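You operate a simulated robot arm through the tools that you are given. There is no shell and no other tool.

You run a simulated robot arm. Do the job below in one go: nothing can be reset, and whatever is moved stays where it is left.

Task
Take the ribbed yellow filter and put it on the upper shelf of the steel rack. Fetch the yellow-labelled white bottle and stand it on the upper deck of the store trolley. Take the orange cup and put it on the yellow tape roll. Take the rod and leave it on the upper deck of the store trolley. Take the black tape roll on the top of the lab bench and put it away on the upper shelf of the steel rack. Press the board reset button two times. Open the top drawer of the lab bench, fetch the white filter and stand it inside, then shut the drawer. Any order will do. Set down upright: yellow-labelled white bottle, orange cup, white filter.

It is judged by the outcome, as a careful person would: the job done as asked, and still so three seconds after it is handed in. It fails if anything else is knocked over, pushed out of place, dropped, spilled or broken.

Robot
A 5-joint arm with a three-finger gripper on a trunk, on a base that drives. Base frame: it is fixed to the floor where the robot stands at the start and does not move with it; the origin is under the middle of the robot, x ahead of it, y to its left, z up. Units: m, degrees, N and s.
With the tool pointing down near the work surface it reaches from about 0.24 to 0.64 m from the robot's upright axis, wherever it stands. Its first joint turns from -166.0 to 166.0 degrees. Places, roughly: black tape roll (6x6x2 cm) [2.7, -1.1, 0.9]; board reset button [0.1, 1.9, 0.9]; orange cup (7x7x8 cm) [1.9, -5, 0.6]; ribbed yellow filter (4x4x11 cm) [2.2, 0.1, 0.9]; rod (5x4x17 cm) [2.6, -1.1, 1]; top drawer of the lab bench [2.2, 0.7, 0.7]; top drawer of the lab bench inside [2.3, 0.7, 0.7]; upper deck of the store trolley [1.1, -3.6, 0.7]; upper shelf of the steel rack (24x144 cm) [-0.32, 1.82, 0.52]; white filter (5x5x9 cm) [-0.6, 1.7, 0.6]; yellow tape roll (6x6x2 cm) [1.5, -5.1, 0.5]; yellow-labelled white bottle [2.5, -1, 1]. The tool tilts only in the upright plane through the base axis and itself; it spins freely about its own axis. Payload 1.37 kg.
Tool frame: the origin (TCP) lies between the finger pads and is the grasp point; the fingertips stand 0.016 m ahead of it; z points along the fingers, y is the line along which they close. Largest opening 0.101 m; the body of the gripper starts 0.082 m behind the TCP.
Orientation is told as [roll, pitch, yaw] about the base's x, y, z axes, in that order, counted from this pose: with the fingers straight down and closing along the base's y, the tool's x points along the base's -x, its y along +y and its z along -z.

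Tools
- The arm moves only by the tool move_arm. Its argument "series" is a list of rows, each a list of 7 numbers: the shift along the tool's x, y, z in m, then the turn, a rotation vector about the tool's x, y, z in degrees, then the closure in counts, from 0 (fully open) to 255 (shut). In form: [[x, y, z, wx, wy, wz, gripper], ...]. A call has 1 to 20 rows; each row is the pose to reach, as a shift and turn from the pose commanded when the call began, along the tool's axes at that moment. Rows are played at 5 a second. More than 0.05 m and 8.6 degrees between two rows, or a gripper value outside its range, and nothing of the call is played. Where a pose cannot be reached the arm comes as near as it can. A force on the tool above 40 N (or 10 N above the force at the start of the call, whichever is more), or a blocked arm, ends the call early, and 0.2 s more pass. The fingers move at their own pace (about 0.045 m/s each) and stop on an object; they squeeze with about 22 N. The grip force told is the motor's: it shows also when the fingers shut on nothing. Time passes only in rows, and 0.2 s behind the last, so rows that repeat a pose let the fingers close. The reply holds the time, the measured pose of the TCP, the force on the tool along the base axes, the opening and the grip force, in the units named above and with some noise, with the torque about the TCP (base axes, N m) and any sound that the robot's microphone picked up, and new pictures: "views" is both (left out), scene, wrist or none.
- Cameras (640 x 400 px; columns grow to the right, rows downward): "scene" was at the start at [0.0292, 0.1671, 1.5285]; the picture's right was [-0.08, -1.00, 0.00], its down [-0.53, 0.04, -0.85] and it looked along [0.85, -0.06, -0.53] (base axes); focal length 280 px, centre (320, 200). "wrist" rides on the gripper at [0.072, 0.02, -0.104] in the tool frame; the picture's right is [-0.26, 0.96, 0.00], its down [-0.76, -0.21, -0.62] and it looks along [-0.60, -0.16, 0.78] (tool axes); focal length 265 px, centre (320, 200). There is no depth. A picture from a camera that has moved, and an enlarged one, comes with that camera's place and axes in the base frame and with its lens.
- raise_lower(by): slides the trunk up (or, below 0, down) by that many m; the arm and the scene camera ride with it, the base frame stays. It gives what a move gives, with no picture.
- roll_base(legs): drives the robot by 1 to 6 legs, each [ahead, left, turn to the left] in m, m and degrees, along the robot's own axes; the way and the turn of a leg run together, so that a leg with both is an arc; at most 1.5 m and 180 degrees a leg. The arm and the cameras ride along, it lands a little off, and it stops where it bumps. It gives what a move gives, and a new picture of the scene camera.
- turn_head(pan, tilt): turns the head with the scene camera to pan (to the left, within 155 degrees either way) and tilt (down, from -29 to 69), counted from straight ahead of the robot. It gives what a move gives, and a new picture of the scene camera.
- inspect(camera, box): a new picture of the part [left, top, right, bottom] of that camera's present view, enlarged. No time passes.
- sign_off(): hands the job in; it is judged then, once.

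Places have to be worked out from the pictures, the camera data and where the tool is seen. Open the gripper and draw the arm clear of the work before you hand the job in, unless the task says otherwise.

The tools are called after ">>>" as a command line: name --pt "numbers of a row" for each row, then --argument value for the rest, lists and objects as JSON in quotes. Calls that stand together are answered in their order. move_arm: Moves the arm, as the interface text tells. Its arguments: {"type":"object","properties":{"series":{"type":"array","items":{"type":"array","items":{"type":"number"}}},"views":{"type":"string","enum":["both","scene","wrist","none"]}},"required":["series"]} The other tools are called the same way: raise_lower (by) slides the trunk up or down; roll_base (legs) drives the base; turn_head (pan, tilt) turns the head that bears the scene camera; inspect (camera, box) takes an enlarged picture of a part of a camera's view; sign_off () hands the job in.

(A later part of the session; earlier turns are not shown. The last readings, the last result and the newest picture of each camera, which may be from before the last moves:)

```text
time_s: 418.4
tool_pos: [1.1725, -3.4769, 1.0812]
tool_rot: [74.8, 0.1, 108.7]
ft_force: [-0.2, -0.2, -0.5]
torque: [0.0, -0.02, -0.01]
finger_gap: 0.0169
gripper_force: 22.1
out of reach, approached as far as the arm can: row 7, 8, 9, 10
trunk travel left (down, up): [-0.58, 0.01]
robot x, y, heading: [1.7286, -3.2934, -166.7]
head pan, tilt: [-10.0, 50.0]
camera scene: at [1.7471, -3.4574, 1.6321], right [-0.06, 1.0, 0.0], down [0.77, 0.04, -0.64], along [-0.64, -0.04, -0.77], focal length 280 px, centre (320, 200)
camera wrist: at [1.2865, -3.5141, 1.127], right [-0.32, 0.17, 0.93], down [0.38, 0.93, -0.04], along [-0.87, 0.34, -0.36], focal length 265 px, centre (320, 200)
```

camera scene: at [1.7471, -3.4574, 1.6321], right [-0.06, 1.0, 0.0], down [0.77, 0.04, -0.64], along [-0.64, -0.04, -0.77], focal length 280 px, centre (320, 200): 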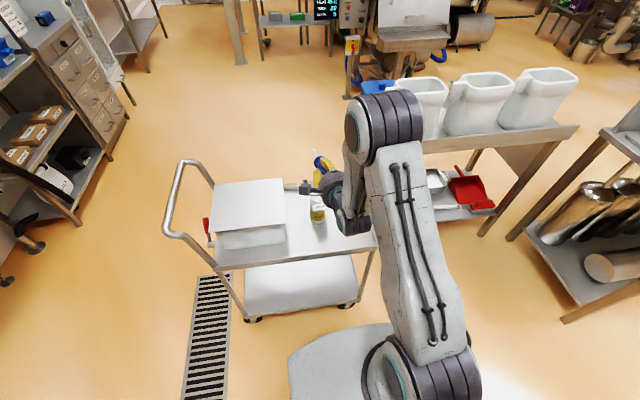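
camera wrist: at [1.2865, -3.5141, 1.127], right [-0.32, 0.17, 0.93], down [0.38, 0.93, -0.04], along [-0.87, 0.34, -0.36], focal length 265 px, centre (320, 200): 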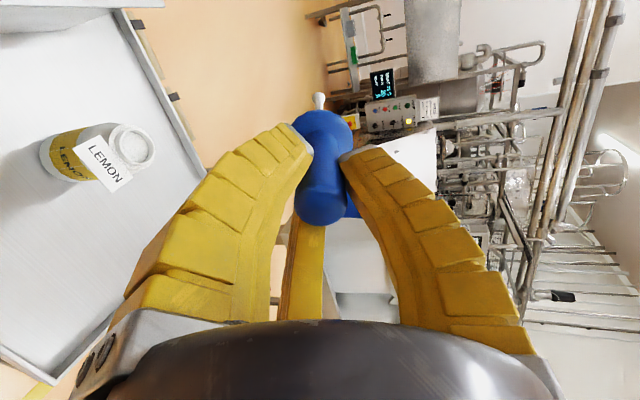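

The rod is held nearly horizontal. I shift the base 6 cm forward and 11 cm right so it lines up with the free end of the deck, then check.

>>> roll_base --legs '[[0.06, -0.113, 0]]'

>>> raise_lower --by -0.2

>>> turn_head --pan -5 --tilt 50

>>> inspect --camera "wrist" --box '[0, 0, 640, 400]'

```text
time_s: 419.7
tool_pos: [1.0864, -3.3814, 1.0813]
tool_rot: [74.9, 0.2, 108.7]
ft_force: [0.8, 0.5, 0.2]
torque: [0.0, -0.01, 0.04]
finger_gap: 0.0168
gripper_force: 22.1
trunk travel left (down, up): [-0.58, 0.01]
robot x, y, heading: [1.6414, -3.1997, -166.3]
head pan, tilt: [-10.0, 50.0]
camera scene: at [1.661, -3.3612, 1.6322], right [-0.06, 1.0, 0.0], down [0.77, 0.04, -0.64], along [-0.64, -0.04, -0.77], focal length 280 px, centre (320, 200)
```

scene: 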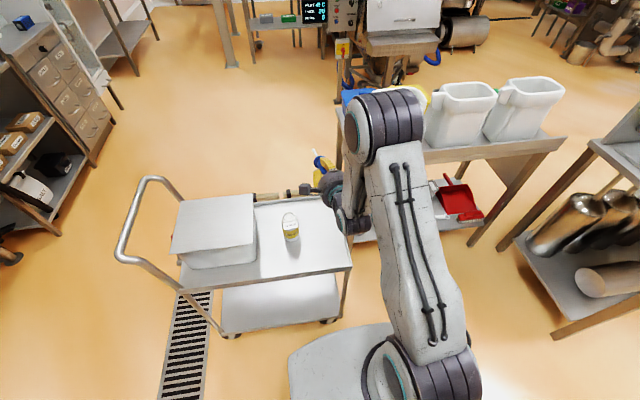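

```text
time_s: 421.8
tool_pos: [1.087, -3.3807, 0.8818]
tool_rot: [74.9, 0.1, 108.9]
ft_force: [0.4, 0.5, -0.3]
torque: [0.0, 0.02, -0.02]
finger_gap: 0.0172
gripper_force: 22.3
trunk travel left (down, up): [-0.38, 0.21]
robot x, y, heading: [1.6381, -3.1984, -166.6]
head pan, tilt: [-10.0, 50.0]
```

```text
time_s: 422.5
tool_pos: [1.0873, -3.382, 0.8808]
tool_rot: [74.8, 0.1, 108.8]
ft_force: [0.7, 0.1, -0.9]
torque: [0.0, -0.01, 0.0]
finger_gap: 0.0173
gripper_force: 21.9
trunk travel left (down, up): [-0.38, 0.21]
robot x, y, heading: [1.6375, -3.2006, -166.4]
head pan, tilt: [-5.0, 50.0]
camera scene: at [1.6628, -3.369, 1.4321], right [-0.15, 0.99, 0.0], down [0.76, 0.11, -0.64], along [-0.64, -0.09, -0.77], focal length 280 px, centre (320, 200)
```

scene: 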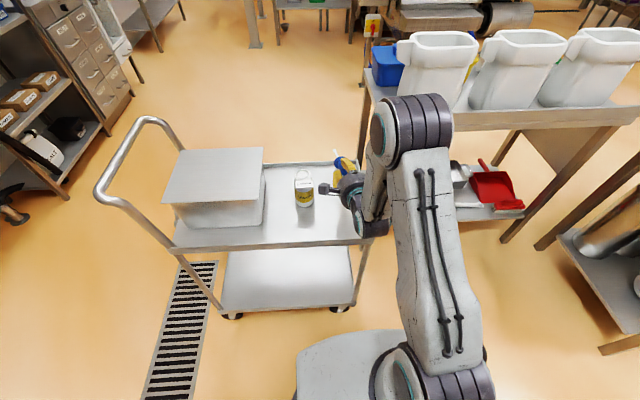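

```text
1.00 times, centred on (320, 200) of wrist (not enlarged: the box is as wide or as high as the picture)
camera zoom: at [1.2008, -3.4195, 0.9277], right [-0.32, 0.17, 0.93], down [0.38, 0.93, -0.04], along [-0.87, 0.34, -0.36], focal length 265 px, centre (320, 200)
```

zoom: 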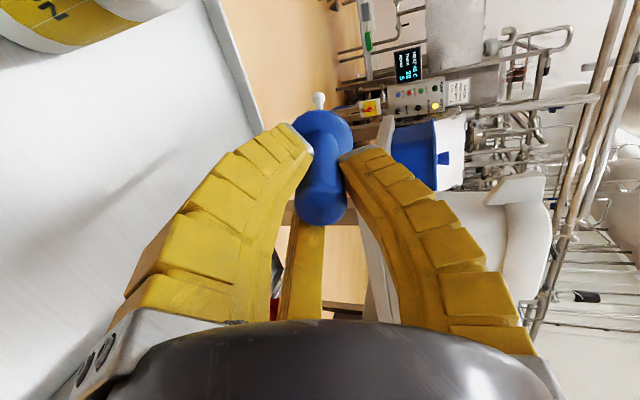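

The rod's projection falls on the deck. I zoom the head view to check the distance to the deck's edges.

>>> inspect --camera "scene" --box '[260, 130, 420, 260]'

```text
3.08 times, centred on (340, 195) of scene
camera zoom: at [1.6628, -3.369, 1.4321], right [-0.15, 0.99, 0.0], down [0.76, 0.11, -0.64], along [-0.64, -0.09, -0.77], focal length 862 px, centre (258, 215)
```

zoom: 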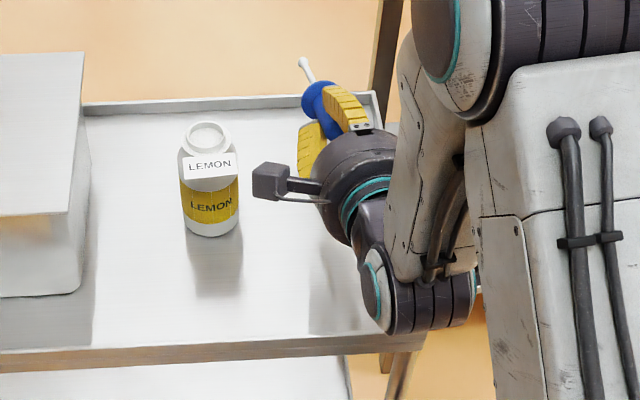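

The rod lies over the free end, clear of the bottle and edges. I lower the trunk 9 cm, then finish the descent with the arm in small vertical steps.

>>> raise_lower --by -0.09

>>> move_arm --pt "0 -0.0058 0.0016 0 0 0 255" --pt "0 -0.0116 0.0031 0 0 0 255" --pt "0 -0.0174 0.0047 0 0 0 255"

```text
time_s: 423.7
tool_pos: [1.088, -3.3818, 0.7908]
tool_rot: [74.8, 0.1, 108.8]
ft_force: [-0.2, 0.0, -0.1]
torque: [0.01, 0.01, -0.02]
finger_gap: 0.0166
gripper_force: 21.6
trunk travel left (down, up): [-0.29, 0.3]
robot x, y, heading: [1.6384, -3.2, -166.8]
head pan, tilt: [-5.0, 50.0]
```

```text
time_s: 424.5
tool_pos: [1.087, -3.3833, 0.7731]
tool_rot: [74.9, 0.1, 108.8]
ft_force: [-0.2, 0.2, -0.5]
torque: [0.03, -0.03, 0.02]
finger_gap: 0.0173
gripper_force: 22.4
trunk travel left (down, up): [-0.29, 0.3]
robot x, y, heading: [1.6414, -3.2022, -166.8]
head pan, tilt: [-5.0, 50.0]
camera scene: at [1.6628, -3.369, 1.3421], right [-0.15, 0.99, 0.0], down [0.76, 0.11, -0.64], along [-0.64, -0.09, -0.77], focal length 280 px, centre (320, 200)
camera wrist: at [1.2012, -3.4199, 0.8201], right [-0.32, 0.17, 0.93], down [0.37, 0.93, -0.04], along [-0.87, 0.34, -0.36], focal length 265 px, centre (320, 200)
```

scene: 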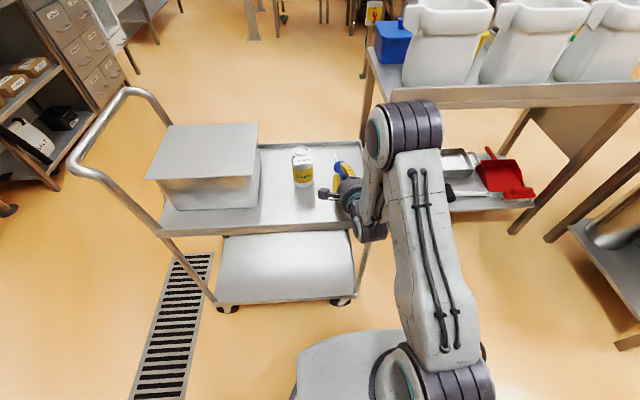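
wrist: 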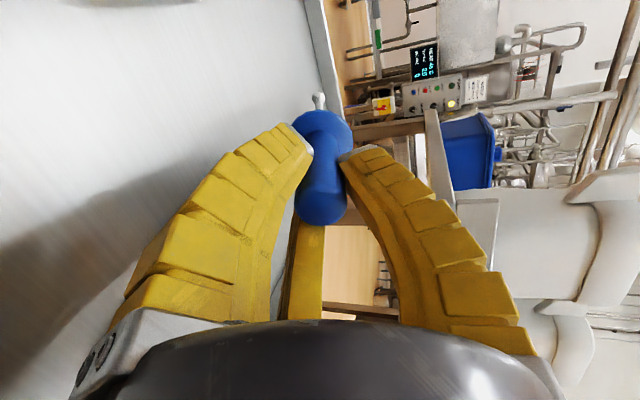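

No contact yet at z=0.773. I continue in 3 mm steps until the rod touches the deck.

>>> move_arm --pt "0 -0.0029 0.0008 0 0 0 255" --pt "0 -0.0058 0.0016 0 0 0 255" --views "none"

>>> move_arm --pt "0 -0.0029 0.0008 0 0 0 255" --pt "0 -0.0058 0.0016 0 0 0 255" --views "none"

>>> move_arm --pt "0 -0.0029 0.0008 0 0 0 255" --pt "0 -0.0048 0.0013 0 0 0 255"

```text
time_s: 425.1
tool_pos: [1.0866, -3.3814, 0.7681]
tool_rot: [74.9, 0.1, 108.8]
ft_force: [-0.8, 0.9, -1.0]
torque: [0.0, -0.02, -0.01]
finger_gap: 0.0169
gripper_force: 21.7
trunk travel left (down, up): [-0.29, 0.3]
robot x, y, heading: [1.6414, -3.1968, -166.5]
head pan, tilt: [-5.0, 50.0]
```

```text
time_s: 425.7
tool_pos: [1.0872, -3.3822, 0.7626]
tool_rot: [75.0, 0.1, 108.8]
ft_force: [0.3, 1.0, 2.4]
torque: [-0.13, 0.35, -0.05]
finger_gap: 0.0183
gripper_force: 22.2
trunk travel left (down, up): [-0.29, 0.3]
robot x, y, heading: [1.6401, -3.2009, -166.4]
head pan, tilt: [-5.0, 50.0]
```

```text
time_s: 426.3
tool_pos: [1.0871, -3.3816, 0.7563]
tool_rot: [75.0, 0.2, 108.9]
ft_force: [1.1, 1.4, 2.6]
torque: [-0.12, 0.32, -0.08]
finger_gap: 0.0181
gripper_force: 21.2
trunk travel left (down, up): [-0.29, 0.3]
robot x, y, heading: [1.6418, -3.2011, -166.8]
head pan, tilt: [-5.0, 50.0]
camera scene: at [1.6631, -3.3688, 1.3421], right [-0.15, 0.99, 0.0], down [0.76, 0.11, -0.64], along [-0.64, -0.09, -0.77], focal length 280 px, centre (320, 200)
camera wrist: at [1.2012, -3.4197, 0.803], right [-0.32, 0.17, 0.93], down [0.37, 0.93, -0.04], along [-0.87, 0.34, -0.36], focal length 265 px, centre (320, 200)
```

scene: 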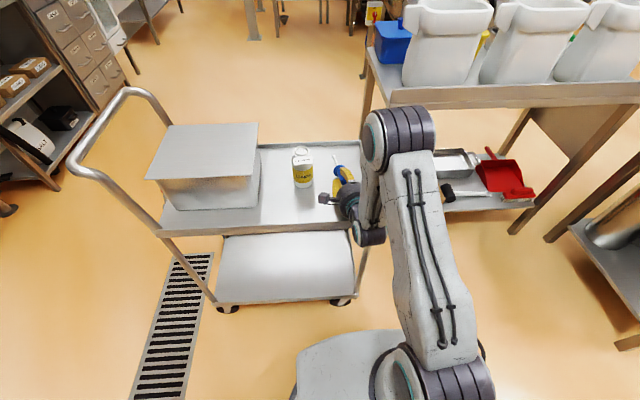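
wrist: 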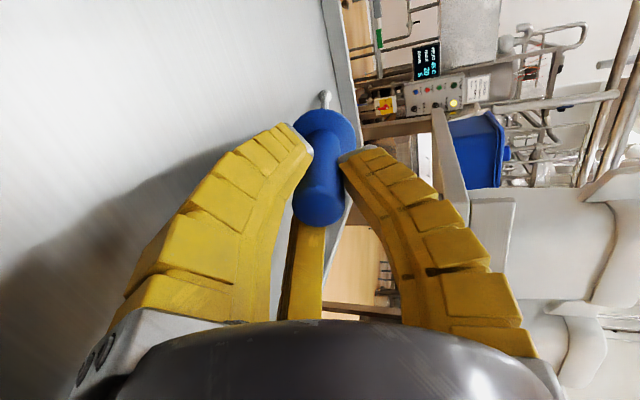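

The rod's tip touches the deck. I lower 4 mm more so the flange is nearly down, then open the fingers moderately to let it settle.

>>> move_arm --pt "0 -0.002 0.0005 0 0 0 255" --pt "0 -0.004 0.001 0 0 0 255" --pt "0 -0.004 0.001 0 0 0 220" --pt "0 -0.004 0.001 0 0 0 190" --pt "0 -0.004 0.001 0 0 0 160" --pt "0 -0.004 0.001 0 0 0 130" --pt "0 -0.004 0.001 0 0 0 110" --pt "0 -0.004 0.001 0 0 0 110" --pt "0 -0.004 0.001 0 0 0 110"

```text
time_s: 428.3
tool_pos: [1.0879, -3.3831, 0.7529]
tool_rot: [75.0, 0.1, 108.8]
ft_force: [-0.4, -1.7, 4.6]
torque: [-0.03, 0.07, 0.01]
finger_gap: 0.0598
gripper_force: 1.5
trunk travel left (down, up): [-0.29, 0.3]
robot x, y, heading: [1.6409, -3.1957, -166.4]
head pan, tilt: [-5.0, 50.0]
camera scene: at [1.6631, -3.369, 1.3421], right [-0.15, 0.99, 0.0], down [0.76, 0.11, -0.64], along [-0.64, -0.09, -0.77], focal length 280 px, centre (320, 200)
camera wrist: at [1.2008, -3.4196, 0.7993], right [-0.32, 0.17, 0.93], down [0.38, 0.93, -0.04], along [-0.87, 0.34, -0.36], focal length 265 px, centre (320, 200)
```

scene: 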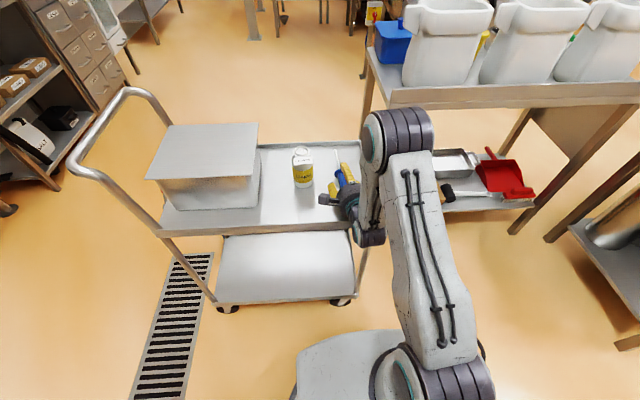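
wrist: 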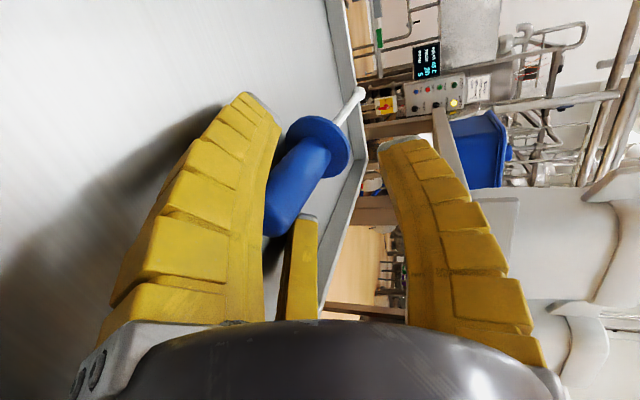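

The rod now rests on its flange and handle between the opened fingers. I withdraw the hand straight back along its axis.

>>> move_arm --pt "0 0.002 -0.005 0 0 0 110" --pt "0 0.003 -0.012 0 0 0 110" --pt "0 0.003 -0.02 0 0 0 110" --pt "0 0.003 -0.03 0 0 0 110" --pt "0 0.003 -0.04 0 0 0 110" --pt "0 0.003 -0.055 0 0 0 110"

```text
time_s: 429.7
tool_pos: [1.1371, -3.3657, 0.7691]
tool_rot: [74.9, 0.1, 108.8]
ft_force: [0.1, -0.4, 0.1]
torque: [-0.01, 0.0, 0.03]
finger_gap: 0.061
gripper_force: 2.7
trunk travel left (down, up): [-0.29, 0.3]
robot x, y, heading: [1.6396, -3.2006, -166.8]
head pan, tilt: [-5.0, 50.0]
camera scene: at [1.6628, -3.369, 1.3421], right [-0.15, 0.99, 0.0], down [0.76, 0.11, -0.64], along [-0.64, -0.09, -0.77], focal length 280 px, centre (320, 200)
camera wrist: at [1.2495, -3.4032, 0.8161], right [-0.32, 0.17, 0.93], down [0.37, 0.93, -0.04], along [-0.87, 0.34, -0.36], focal length 265 px, centre (320, 200)
```

scene: 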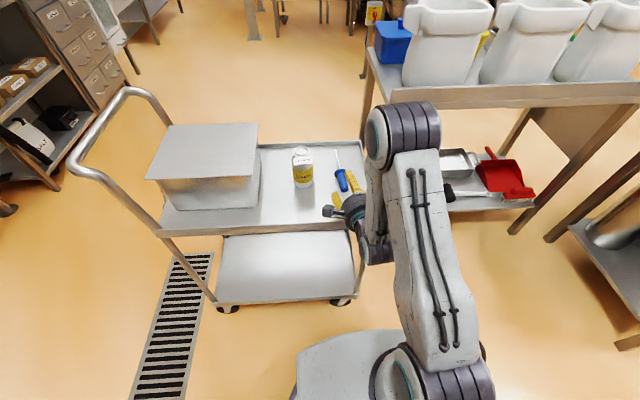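
wrist: 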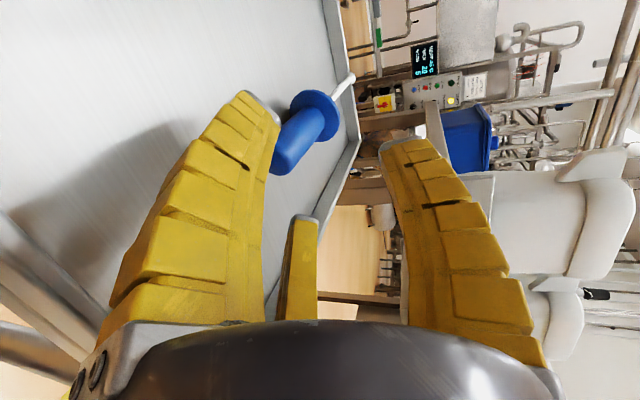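

The rod lies free on the deck. I raise the trunk slightly, back off and take a look at the whole deck.

>>> raise_lower --by 0.15

>>> roll_base --legs '[[-0.3, 0, 0]]'

>>> inspect --camera "scene" --box '[200, 60, 400, 210]'

```text
time_s: 431.5
tool_pos: [1.1361, -3.3661, 0.9198]
tool_rot: [74.9, 0.1, 108.8]
ft_force: [-1.7, -0.6, -1.1]
torque: [-0.01, 0.0, -0.02]
finger_gap: 0.0611
gripper_force: 2.4
trunk travel left (down, up): [-0.44, 0.15]
robot x, y, heading: [1.6417, -3.198, -166.7]
head pan, tilt: [-5.0, 50.0]
```

```text
time_s: 433.5
tool_pos: [1.4262, -3.2971, 0.9197]
tool_rot: [74.9, 0.1, 108.7]
ft_force: [0.4, 0.2, 0.7]
torque: [0.01, -0.01, -0.01]
finger_gap: 0.061
gripper_force: 2.6
trunk travel left (down, up): [-0.44, 0.15]
robot x, y, heading: [1.9296, -3.1283, -166.7]
head pan, tilt: [-5.0, 50.0]
camera scene: at [1.9527, -3.3003, 1.4921], right [-0.14, 0.99, 0.0], down [0.76, 0.11, -0.64], along [-0.64, -0.09, -0.77], focal length 280 px, centre (320, 200)
```

scene: 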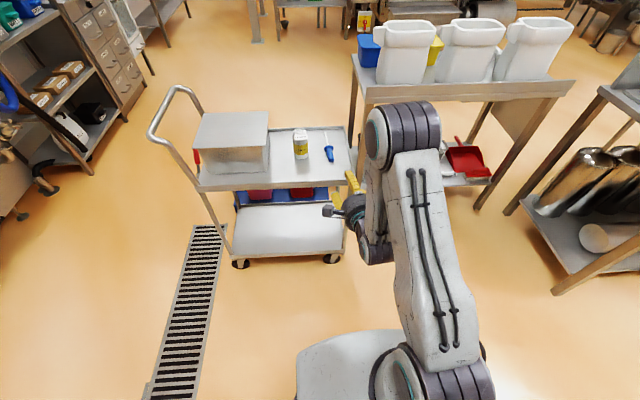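

```text
2.67 times, centred on (300, 135) of scene
camera zoom: at [1.9527, -3.3003, 1.4921], right [-0.14, 0.99, 0.0], down [0.76, 0.11, -0.64], along [-0.64, -0.09, -0.77], focal length 747 px, centre (373, 373)
```

zoom: 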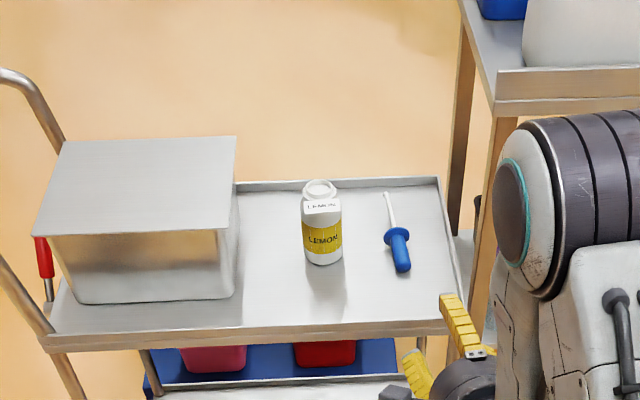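

Bottle upright and rod lying, both on the trolley's upper deck. I raise the trunk and bring the tool back to vertical, then look for the orange cup.

>>> raise_lower --by 0.14

>>> move_arm --pt "0 0.0174 0.0264 7.5 0 0 0" --pt "0 0.0323 0.0431 15 0 0 0" --pt "0 0.0445 0.0502 22.5 0 0 0" --pt "0 0.0542 0.0476 30 0 0 0" --pt "0 0.0638 0.045 37.5 0 0 0" --pt "0 0.0709 0.0328 45 0 0 0" --pt "0 0.078 0.0205 52.5 0 0 0" --pt "0 0.0825 -0.0014 60 0 0 0" --pt "0 0.0869 -0.0233 67.5 0 0 0" --pt "0 0.0888 -0.0549 75 0 0 0" --views "none"

>>> turn_head --pan 85 --tilt 25

>>> inspect --camera "scene" --box '[230, 100, 480, 250]'

```text
time_s: 435.2
tool_pos: [1.4252, -3.2967, 1.0597]
tool_rot: [74.9, 0.0, 108.8]
ft_force: [0.4, 0.1, 0.5]
torque: [0.02, -0.03, -0.03]
finger_gap: 0.061
gripper_force: 2.5
trunk travel left (down, up): [-0.58, 0.01]
robot x, y, heading: [1.9276, -3.1291, -167.0]
head pan, tilt: [-5.0, 50.0]
```

```text
time_s: 437.4
tool_pos: [1.4538, -3.2857, 1.1586]
tool_rot: [-0.3, 0.0, 108.6]
ft_force: [0.9, 0.4, -0.6]
torque: [0.01, -0.01, 0.01]
finger_gap: 0.1008
gripper_force: 0.1
trunk travel left (down, up): [-0.58, 0.01]
robot x, y, heading: [1.9295, -3.13, -166.3]
head pan, tilt: [-5.0, 50.0]
```

```text
time_s: 439.1
tool_pos: [1.4527, -3.286, 1.1592]
tool_rot: [-0.1, 0.1, 108.7]
ft_force: [0.1, 0.8, -0.2]
torque: [0.01, 0.0, -0.03]
finger_gap: 0.1008
gripper_force: 0.0
trunk travel left (down, up): [-0.58, 0.01]
robot x, y, heading: [1.9355, -3.1309, -166.7]
head pan, tilt: [85.0, 25.0]
camera scene: at [2.0416, -3.3805, 1.6696], right [-0.99, -0.14, 0.0], down [-0.06, 0.42, -0.91], along [0.13, -0.9, -0.42], focal length 280 px, centre (320, 200)
```

scene: 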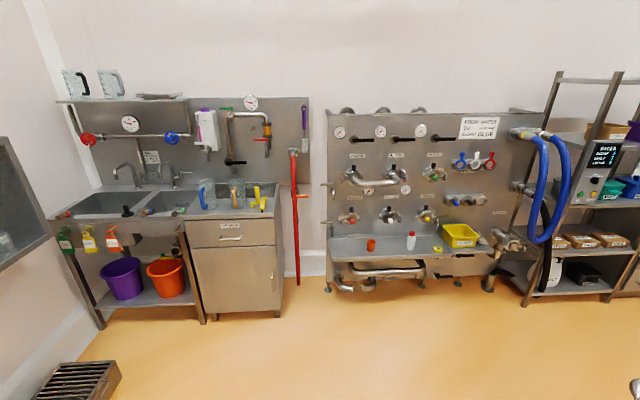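

```text
2.56 times, centred on (355, 175) of scene
camera zoom: at [2.0416, -3.3805, 1.6696], right [-0.99, -0.14, 0.0], down [-0.06, 0.42, -0.91], along [0.13, -0.9, -0.42], focal length 717 px, centre (230, 264)
```

zoom: 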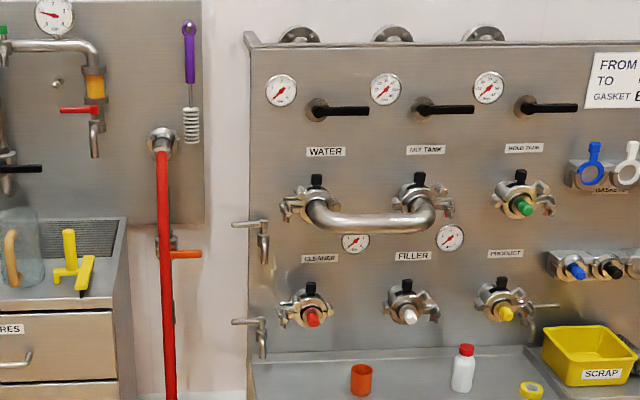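

The orange cup is at about (1.925, -5.05) and the yellow tape roll at about (1.467, -5.106) on the far shelf. I turn left and drive toward it, stopping short.

>>> roll_base --legs '[[0, 0, 90], [0.8, 0, 0], [0.15, -0.45, 0]]'

>>> turn_head --pan 0 --tilt 45

```text
time_s: 449.5
tool_pos: [1.8629, -4.6439, 1.1597]
tool_rot: [-0.1, 0.0, -161.6]
ft_force: [-0.6, 0.0, -0.3]
torque: [0.01, -0.02, 0.02]
finger_gap: 0.1001
gripper_force: 0.0
trunk travel left (down, up): [-0.58, 0.01]
robot x, y, heading: [1.7117, -4.1662, -77.0]
head pan, tilt: [85.0, 25.0]
camera scene: at [1.9596, -4.0572, 1.6697], right [0.14, -0.99, 0.0], down [-0.42, -0.06, -0.91], along [0.9, 0.13, -0.42], focal length 280 px, centre (320, 200)
```

scene: 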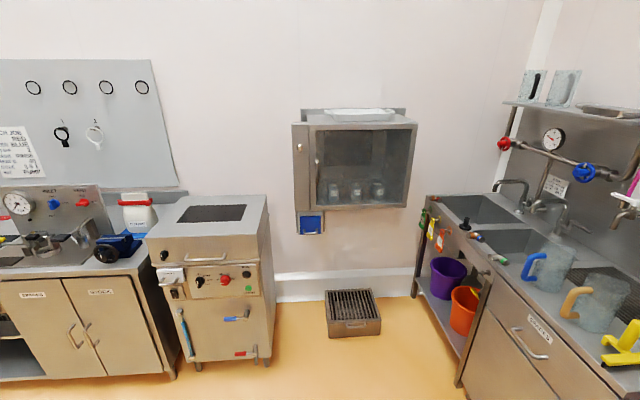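

```text
time_s: 451.1
tool_pos: [1.8643, -4.6424, 1.1591]
tool_rot: [-0.1, 0.0, -161.7]
ft_force: [-0.5, 0.2, -0.7]
torque: [0.02, -0.03, 0.0]
finger_gap: 0.1006
gripper_force: 0.0
trunk travel left (down, up): [-0.58, 0.01]
robot x, y, heading: [1.7101, -4.1658, -76.8]
head pan, tilt: [0.0, 45.0]
camera scene: at [1.8874, -4.1488, 1.639], right [-0.97, -0.23, 0.0], down [-0.16, 0.69, -0.71], along [0.16, -0.69, -0.71], focal length 280 px, centre (320, 200)
```

scene: 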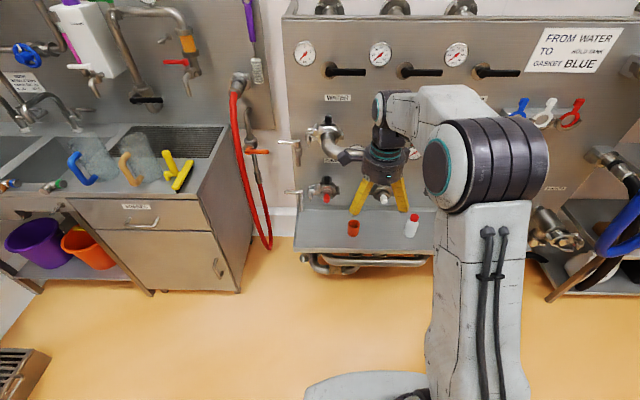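

The cup is at about (1.93, -5.046) on a shelf at z≈0.52, between two low valves (z≈0.75). I move closer so both cup and tape are within reach.

>>> roll_base --legs '[[0.36, -0.03, 0]]'

>>> turn_head --pan -15 --tilt 50

>>> inspect --camera "wrist" --box '[0, 0, 640, 400]'

```text
time_s: 453.4
tool_pos: [1.9228, -5.0004, 1.159]
tool_rot: [-0.1, 0.0, -161.1]
ft_force: [-0.2, 0.7, -0.4]
torque: [0.04, -0.01, 0.0]
finger_gap: 0.1006
gripper_force: 0.1
trunk travel left (down, up): [-0.58, 0.01]
robot x, y, heading: [1.7648, -4.5232, -76.5]
head pan, tilt: [0.0, 45.0]
camera scene: at [1.9412, -4.5046, 1.639], right [-0.97, -0.23, 0.0], down [-0.17, 0.69, -0.71], along [0.17, -0.69, -0.71], focal length 280 px, centre (320, 200)
```

scene: 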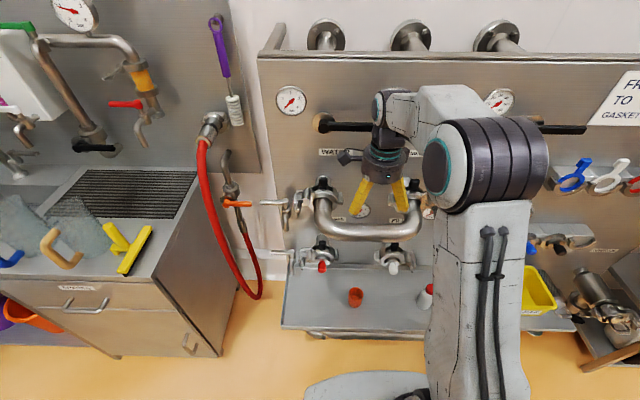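

```text
time_s: 454.2
tool_pos: [1.9219, -4.9983, 1.1598]
tool_rot: [-0.1, 0.1, -161.1]
ft_force: [0.5, 0.1, 0.0]
torque: [0.01, -0.02, 0.0]
finger_gap: 0.1005
gripper_force: 0.2
trunk travel left (down, up): [-0.58, 0.01]
robot x, y, heading: [1.7664, -4.5212, -76.3]
head pan, tilt: [-15.0, 50.0]
camera scene: at [1.9201, -4.5016, 1.6321], right [-1.0, 0.03, 0.0], down [0.02, 0.77, -0.64], along [-0.02, -0.64, -0.77], focal length 280 px, centre (320, 200)
```

scene: 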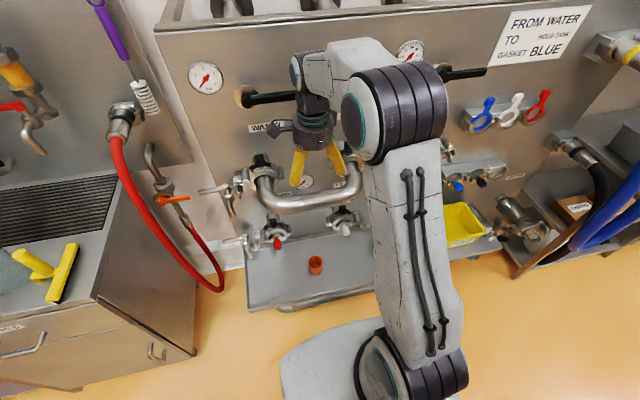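

```text
1.00 times, centred on (320, 200) of wrist (not enlarged: the box is as wide or as high as the picture)
camera zoom: at [1.9971, -4.9946, 1.264], right [0.06, -1.0, 0.0], down [-0.78, -0.05, 0.62], along [-0.62, -0.04, -0.78], focal length 265 px, centre (320, 200)
```

zoom: 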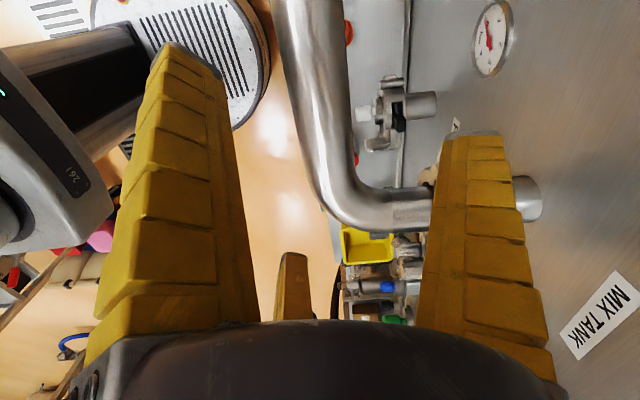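

A large U-pipe runs at z≈1.05 right above the cup, so I must come in beneath it with the trunk low. I back off, lower the trunk fully in front of the shelf and turn the tool so the camera faces me.

>>> roll_base --legs '[[-0.27, 0, 0]]'

>>> raise_lower --by -0.4

>>> raise_lower --by -0.17

>>> move_arm --pt "0 0 -0.01 0 0 -8 0" --pt "0 0 -0.02 0 0 -16 0" --pt "0 0 -0.03 0 0 -24 0" --pt "0 0 -0.04 0 0 -32 0" --pt "0 0 -0.05 0 0 -40 0" --pt "0 0 -0.06 0 0 -48 0" --pt "0 0 -0.07 0 0 -54.6 0"

```text
time_s: 456.1
tool_pos: [1.8592, -4.734, 1.1602]
tool_rot: [-0.1, 0.1, -161.1]
ft_force: [-0.5, 0.6, 0.2]
torque: [-0.03, -0.03, 0.04]
finger_gap: 0.1007
gripper_force: 0.2
trunk travel left (down, up): [-0.58, 0.01]
robot x, y, heading: [1.7029, -4.2566, -76.6]
head pan, tilt: [-15.0, 50.0]
camera scene: at [1.8564, -4.2373, 1.6321], right [-1.0, 0.03, 0.0], down [0.02, 0.77, -0.64], along [-0.02, -0.64, -0.77], focal length 280 px, centre (320, 200)
```

scene: 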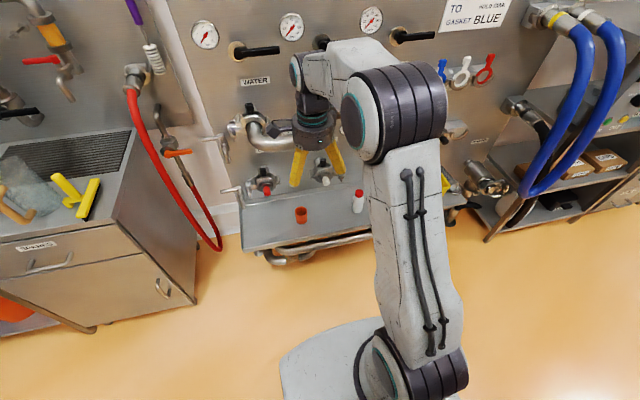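

```text
time_s: 460.0
tool_pos: [1.8596, -4.7352, 0.7591]
tool_rot: [-0.1, 0.0, -161.0]
ft_force: [0.2, 0.2, 0.8]
torque: [-0.01, 0.01, -0.01]
finger_gap: 0.1007
gripper_force: 0.0
trunk travel left (down, up): [-0.18, 0.41]
robot x, y, heading: [1.7031, -4.2642, -76.3]
head pan, tilt: [-15.0, 50.0]
```

```text
time_s: 461.9
tool_pos: [1.8597, -4.7351, 0.5901]
tool_rot: [-0.1, 0.0, -161.0]
ft_force: [0.0, -0.2, 0.1]
torque: [-0.03, -0.02, 0.0]
finger_gap: 0.1009
gripper_force: 0.0
trunk travel left (down, up): [-0.01, 0.58]
robot x, y, heading: [1.7007, -4.2581, -76.4]
head pan, tilt: [-15.0, 50.0]
```

```text
time_s: 463.5
tool_pos: [1.859, -4.7366, 0.6607]
tool_rot: [-0.2, 0.1, -106.3]
ft_force: [-0.5, 0.3, 0.0]
torque: [-0.01, 0.0, 0.0]
finger_gap: 0.1007
gripper_force: 0.1
trunk travel left (down, up): [-0.01, 0.58]
robot x, y, heading: [1.7025, -4.26, -76.5]
head pan, tilt: [-15.0, 50.0]
camera scene: at [1.8567, -4.2384, 1.0621], right [-1.0, 0.03, 0.0], down [0.02, 0.77, -0.64], along [-0.02, -0.64, -0.77], focal length 280 px, centre (320, 200)
camera wrist: at [1.8987, -4.6729, 0.7643], right [0.85, -0.52, 0.0], down [-0.41, -0.67, 0.62], along [-0.33, -0.53, -0.79], focal length 265 px, centre (320, 200)
```

scene: 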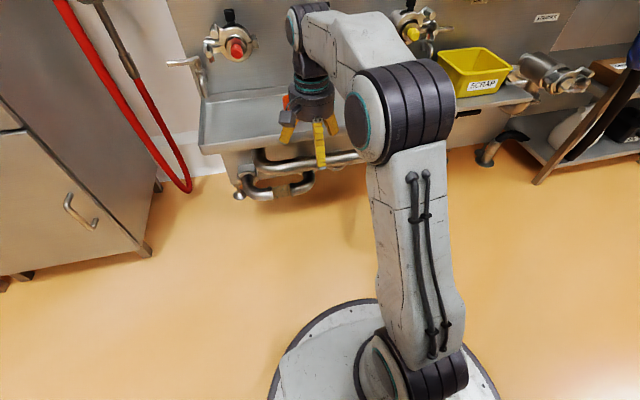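
wrist: 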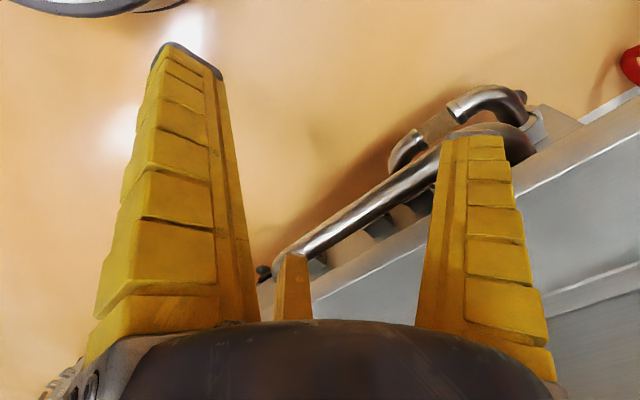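

The way in is clear. I roll forward 0.2 m under the pipe with the hand at z≈0.66 and check the cup with the wrist camera.

>>> roll_base --legs '[[0.2, 0, 0]]'

>>> inspect --camera "wrist" --box '[0, 0, 640, 400]'

```text
time_s: 465.1
tool_pos: [1.9066, -4.9324, 0.6591]
tool_rot: [0.0, 0.1, -106.4]
ft_force: [-0.6, -0.3, 0.3]
torque: [0.02, 0.0, -0.01]
finger_gap: 0.1006
gripper_force: 0.0
trunk travel left (down, up): [-0.01, 0.58]
robot x, y, heading: [1.7504, -4.4551, -76.7]
head pan, tilt: [-15.0, 50.0]
camera scene: at [1.9037, -4.4336, 1.0621], right [-1.0, 0.03, 0.0], down [0.02, 0.77, -0.64], along [-0.02, -0.64, -0.77], focal length 280 px, centre (320, 200)
```

scene: 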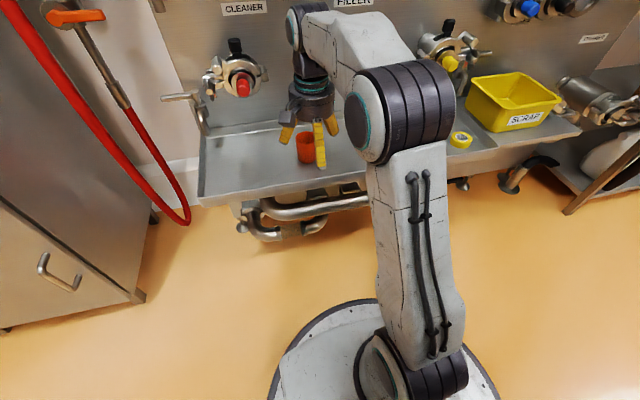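

```text
1.00 times, centred on (320, 200) of wrist (not enlarged: the box is as wide or as high as the picture)
camera zoom: at [1.9459, -4.8683, 0.7643], right [0.85, -0.53, 0.0], down [-0.41, -0.67, 0.62], along [-0.33, -0.53, -0.78], focal length 265 px, centre (320, 200)
```

zoom: 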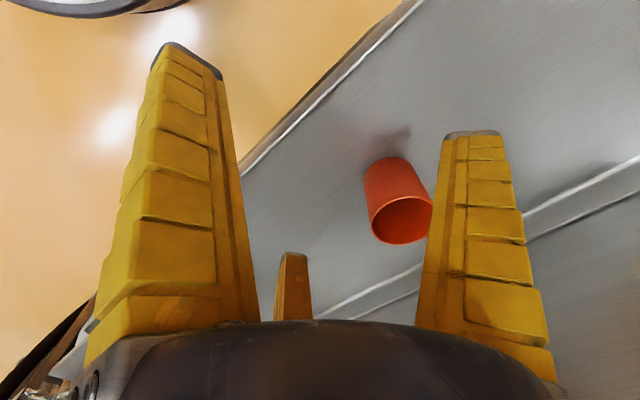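

The cup stands at about (1.928, -5.037). I roll another 0.1 m forward and recheck alignment.

>>> roll_base --legs '[[0.1, 0, 0]]'

>>> inspect --camera "wrist" --box '[0, 0, 640, 400]'

>>> inspect --camera "scene" --box '[180, 0, 420, 180]'

```text
time_s: 466.2
tool_pos: [1.9299, -5.0288, 0.6598]
tool_rot: [-0.1, 0.2, -106.5]
ft_force: [0.5, -0.1, -0.7]
torque: [0.01, -0.02, -0.02]
finger_gap: 0.1006
gripper_force: 0.1
trunk travel left (down, up): [-0.01, 0.58]
robot x, y, heading: [1.776, -4.5541, -76.4]
head pan, tilt: [-15.0, 50.0]
camera scene: at [1.9272, -4.5311, 1.0621], right [-1.0, 0.02, 0.0], down [0.02, 0.77, -0.64], along [-0.02, -0.64, -0.77], focal length 280 px, centre (320, 200)
```

scene: 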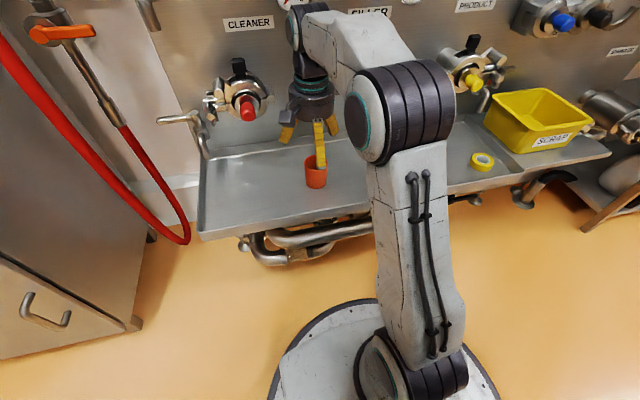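

```text
1.00 times, centred on (320, 200) of wrist (not enlarged: the box is as wide or as high as the picture)
camera zoom: at [1.9697, -4.9657, 0.7643], right [0.85, -0.53, 0.0], down [-0.41, -0.67, 0.62], along [-0.33, -0.53, -0.78], focal length 265 px, centre (320, 200)
```

zoom: 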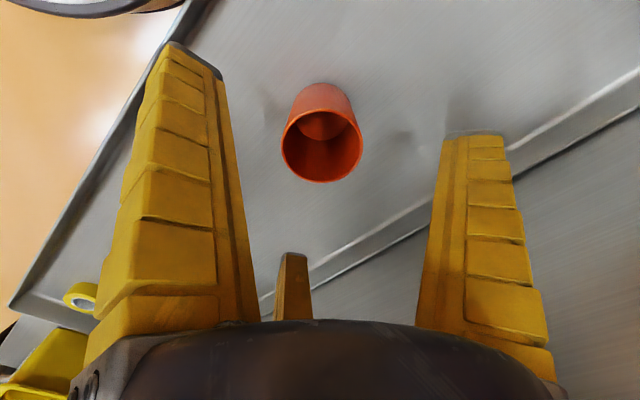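

```text
2.22 times, centred on (300, 90) of scene
camera zoom: at [1.9272, -4.5311, 1.0621], right [-1.0, 0.02, 0.0], down [0.02, 0.77, -0.64], along [-0.02, -0.64, -0.77], focal length 623 px, centre (364, 444)
```

zoom: 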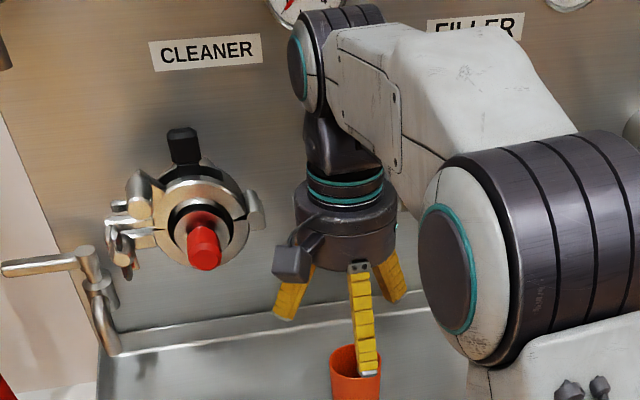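

Well aligned: rim and base line up with the tool axis (shelf ≈0.53, rim ≈0.61). I descend to z≈0.577 and close gently.

>>> move_arm --pt "0 0 0.02 0 0 0 0" --pt "0 0 0.04 0 0 0 0" --pt "0 0 0.06 0 0 0 0" --pt "0 0 0.082 0 0 0 0" --pt "0 0 0.082 0 0 0 60" --pt "0 0 0.082 0 0 0 90" --pt "0 0 0.082 0 0 0 120" --pt "0 0 0.082 0 0 0 150" --pt "0 0 0.082 0 0 0 255" --pt "0 0 0.082 0 0 0 255" --pt "0 0 0.082 0 0 0 255"

```text
time_s: 468.6
tool_pos: [1.9318, -5.0298, 0.5791]
tool_rot: [0.0, 0.1, -106.4]
ft_force: [-0.3, -0.4, 1.4]
torque: [-0.05, 0.01, 0.0]
finger_gap: 0.0541
gripper_force: 21.7
trunk travel left (down, up): [-0.01, 0.58]
robot x, y, heading: [1.775, -4.5496, -76.3]
head pan, tilt: [-15.0, 50.0]
camera scene: at [1.9272, -4.5311, 1.0621], right [-1.0, 0.02, 0.0], down [0.02, 0.77, -0.64], along [-0.02, -0.64, -0.77], focal length 280 px, centre (320, 200)
camera wrist: at [1.9704, -4.9662, 0.683], right [0.85, -0.53, 0.0], down [-0.41, -0.67, 0.62], along [-0.33, -0.53, -0.78], focal length 265 px, centre (320, 200)
```

scene: 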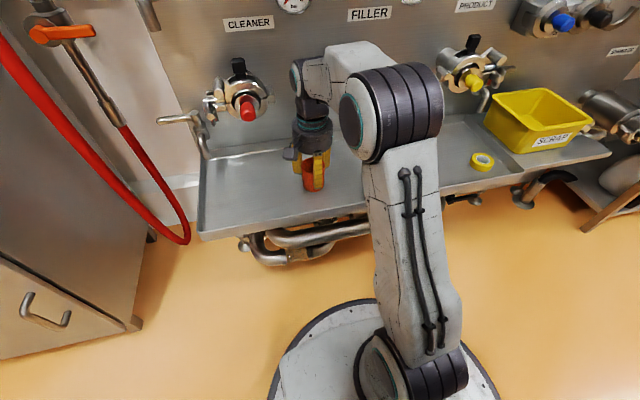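
wrist: 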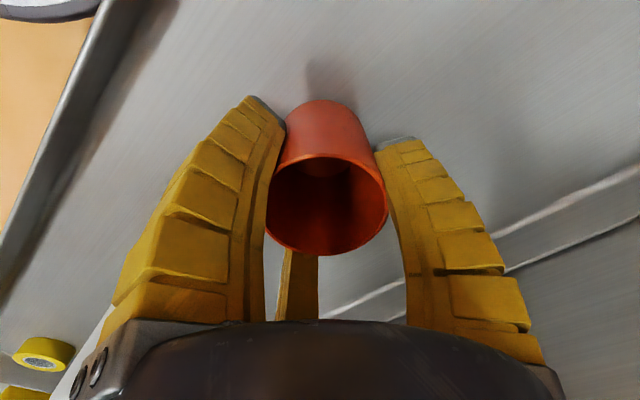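

The cup is gripped (gap 5.4 cm). I test-lift it slowly.

>>> move_arm --pt "0 0 -0.003 0 0 0 255" --pt "0 0 -0.007 0 0 0 255" --pt "0 0 -0.012 0 0 0 255" --pt "0 0 -0.018 0 0 0 255" --pt "0 0 -0.025 0 0 0 255"

```text
time_s: 469.8
tool_pos: [1.9295, -5.0297, 0.6045]
tool_rot: [-0.1, 0.1, -106.4]
ft_force: [-0.7, -1.0, -0.5]
torque: [0.01, -0.04, 0.0]
finger_gap: 0.054
gripper_force: 22.1
trunk travel left (down, up): [-0.01, 0.58]
robot x, y, heading: [1.7758, -4.5526, -76.4]
head pan, tilt: [-15.0, 50.0]
camera scene: at [1.9272, -4.5312, 1.0621], right [-1.0, 0.02, 0.0], down [0.02, 0.77, -0.64], along [-0.02, -0.64, -0.77], focal length 280 px, centre (320, 200)
camera wrist: at [1.9695, -4.9658, 0.7082], right [0.85, -0.53, 0.0], down [-0.41, -0.67, 0.62], along [-0.33, -0.53, -0.78], focal length 265 px, centre (320, 200)
```

scene: 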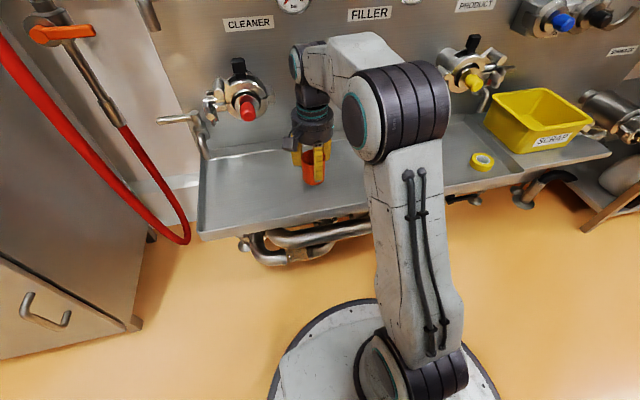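
wrist: 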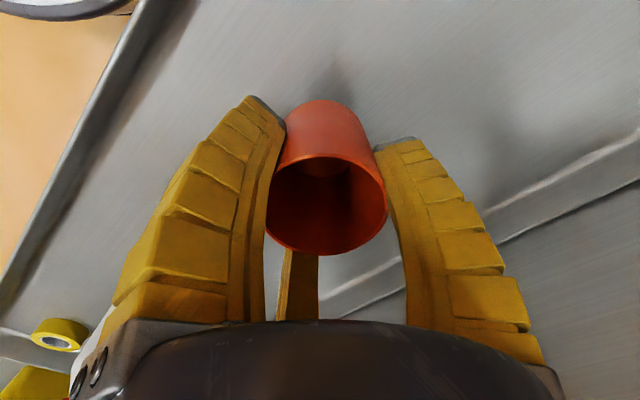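

The cup is up. I raise it to z≈0.645, back 14 cm out past the white bottle and valves, and strafe right toward the yellow tape roll.

>>> move_arm --pt "0 0 -0.012 0 0 0 255" --pt "0 0 -0.025 0 0 0 255" --pt "0 0 -0.04 0 0 0 255" --views "none"

>>> roll_base --legs '[[-0.14, 0, 0], [0, -0.45, 0]]'

>>> inspect --camera "wrist" --box '[0, 0, 640, 400]'

```text
time_s: 470.6
tool_pos: [1.93, -5.0285, 0.6433]
tool_rot: [0.0, 0.2, -106.4]
ft_force: [0.0, 0.3, 0.0]
torque: [-0.01, 0.01, 0.01]
finger_gap: 0.0538
gripper_force: 22.0
trunk travel left (down, up): [-0.01, 0.58]
robot x, y, heading: [1.7729, -4.5532, -76.5]
head pan, tilt: [-15.0, 50.0]
```

```text
time_s: 474.3
tool_pos: [1.454, -5.0006, 0.6423]
tool_rot: [-0.1, 0.2, -106.3]
ft_force: [0.2, 0.8, -0.8]
torque: [-0.03, 0.01, -0.01]
finger_gap: 0.0539
gripper_force: 21.8
trunk travel left (down, up): [-0.01, 0.58]
robot x, y, heading: [1.2973, -4.5252, -76.3]
head pan, tilt: [-15.0, 50.0]
camera scene: at [1.4503, -4.5031, 1.0621], right [-1.0, 0.02, 0.0], down [0.02, 0.77, -0.64], along [-0.01, -0.64, -0.77], focal length 280 px, centre (320, 200)
```

scene: 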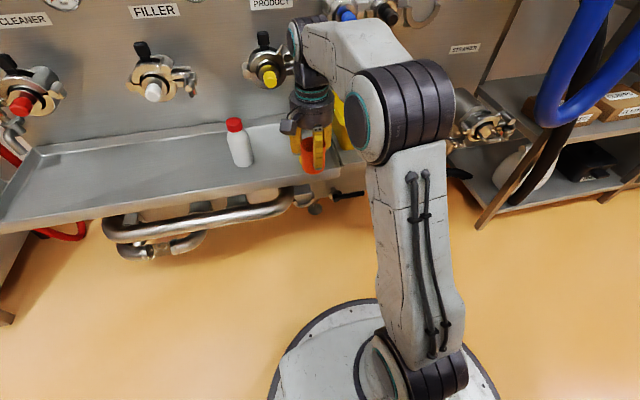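

```text
1.00 times, centred on (320, 200) of wrist (not enlarged: the box is as wide or as high as the picture)
camera zoom: at [1.4937, -4.9375, 0.7469], right [0.85, -0.52, 0.0], down [-0.41, -0.67, 0.62], along [-0.33, -0.53, -0.78], focal length 265 px, centre (320, 200)
```

zoom: 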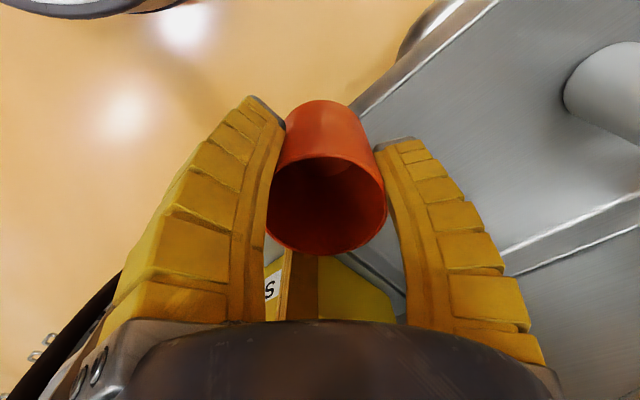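

The tape is hidden behind the hand from here. I shift the arm 10 cm further right to see the tape past the fingers.

>>> move_arm --pt "-0.0094 -0.032 0 0 0 0 255" --pt "-0.0187 -0.064 0 0 0 0 255" --pt "-0.0281 -0.096 0 0 0 0 255" --pt "-0.0281 -0.096 0 0 0 0 255"

```text
time_s: 475.3
tool_pos: [1.3539, -4.9996, 0.6417]
tool_rot: [0.0, 0.0, -106.3]
ft_force: [0.4, 0.4, 0.0]
torque: [0.01, -0.03, 0.0]
finger_gap: 0.054
gripper_force: 21.7
trunk travel left (down, up): [-0.01, 0.58]
robot x, y, heading: [1.2999, -4.5256, -76.2]
head pan, tilt: [-15.0, 50.0]
camera scene: at [1.4503, -4.5031, 1.0621], right [-1.0, 0.02, 0.0], down [0.02, 0.77, -0.64], along [-0.01, -0.64, -0.77], focal length 280 px, centre (320, 200)
camera wrist: at [1.3924, -4.9366, 0.7472], right [0.85, -0.52, 0.0], down [-0.41, -0.67, 0.62], along [-0.32, -0.53, -0.78], focal length 265 px, centre (320, 200)
```

scene: 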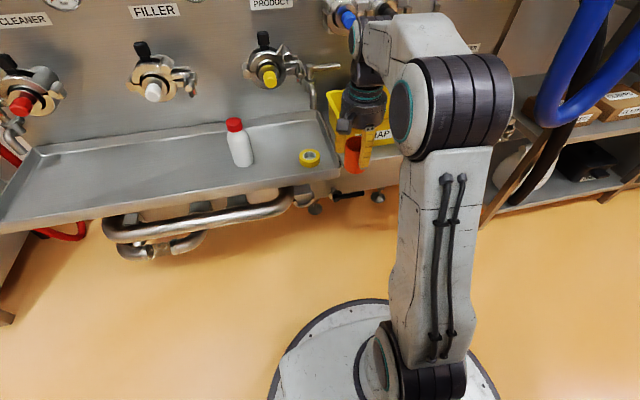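
wrist: 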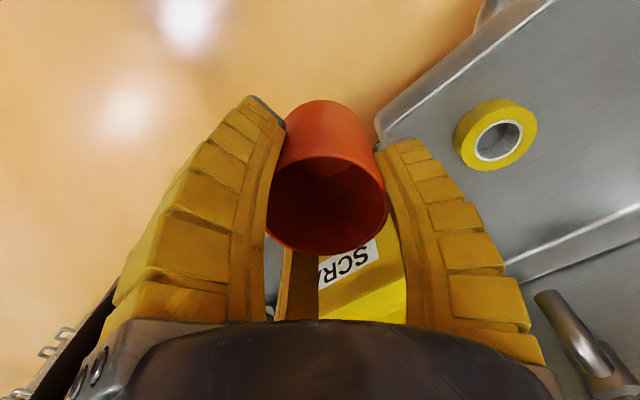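

Both cameras now fix the tape at about (1.4685, -5.097), top z≈0.54. A small lever and spout of the PRODUCT valve hang behind it, so I zoom in to judge clearance.

>>> inspect --camera "scene" --box '[220, 20, 400, 200]'

>>> inspect --camera "wrist" --box '[430, 60, 640, 400]'

```text
2.22 times, centred on (310, 110) of scene
camera zoom: at [1.4503, -4.5031, 1.0621], right [-1.0, 0.02, 0.0], down [0.02, 0.77, -0.64], along [-0.01, -0.64, -0.77], focal length 623 px, centre (342, 400)
```

zoom: 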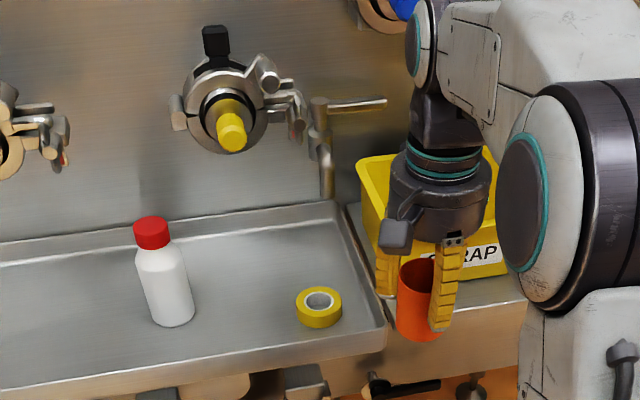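

```text
1.18 times, centred on (535, 230) of wrist
camera zoom: at [1.3924, -4.9366, 0.7472], right [0.85, -0.52, 0.0], down [-0.41, -0.67, 0.62], along [-0.32, -0.53, -0.78], focal length 312 px, centre (67, 165)
```

zoom: 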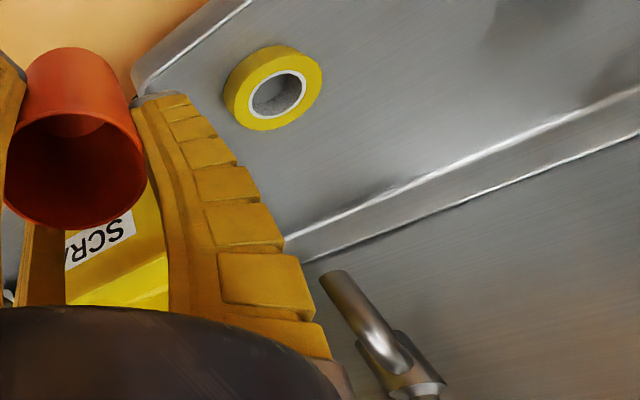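

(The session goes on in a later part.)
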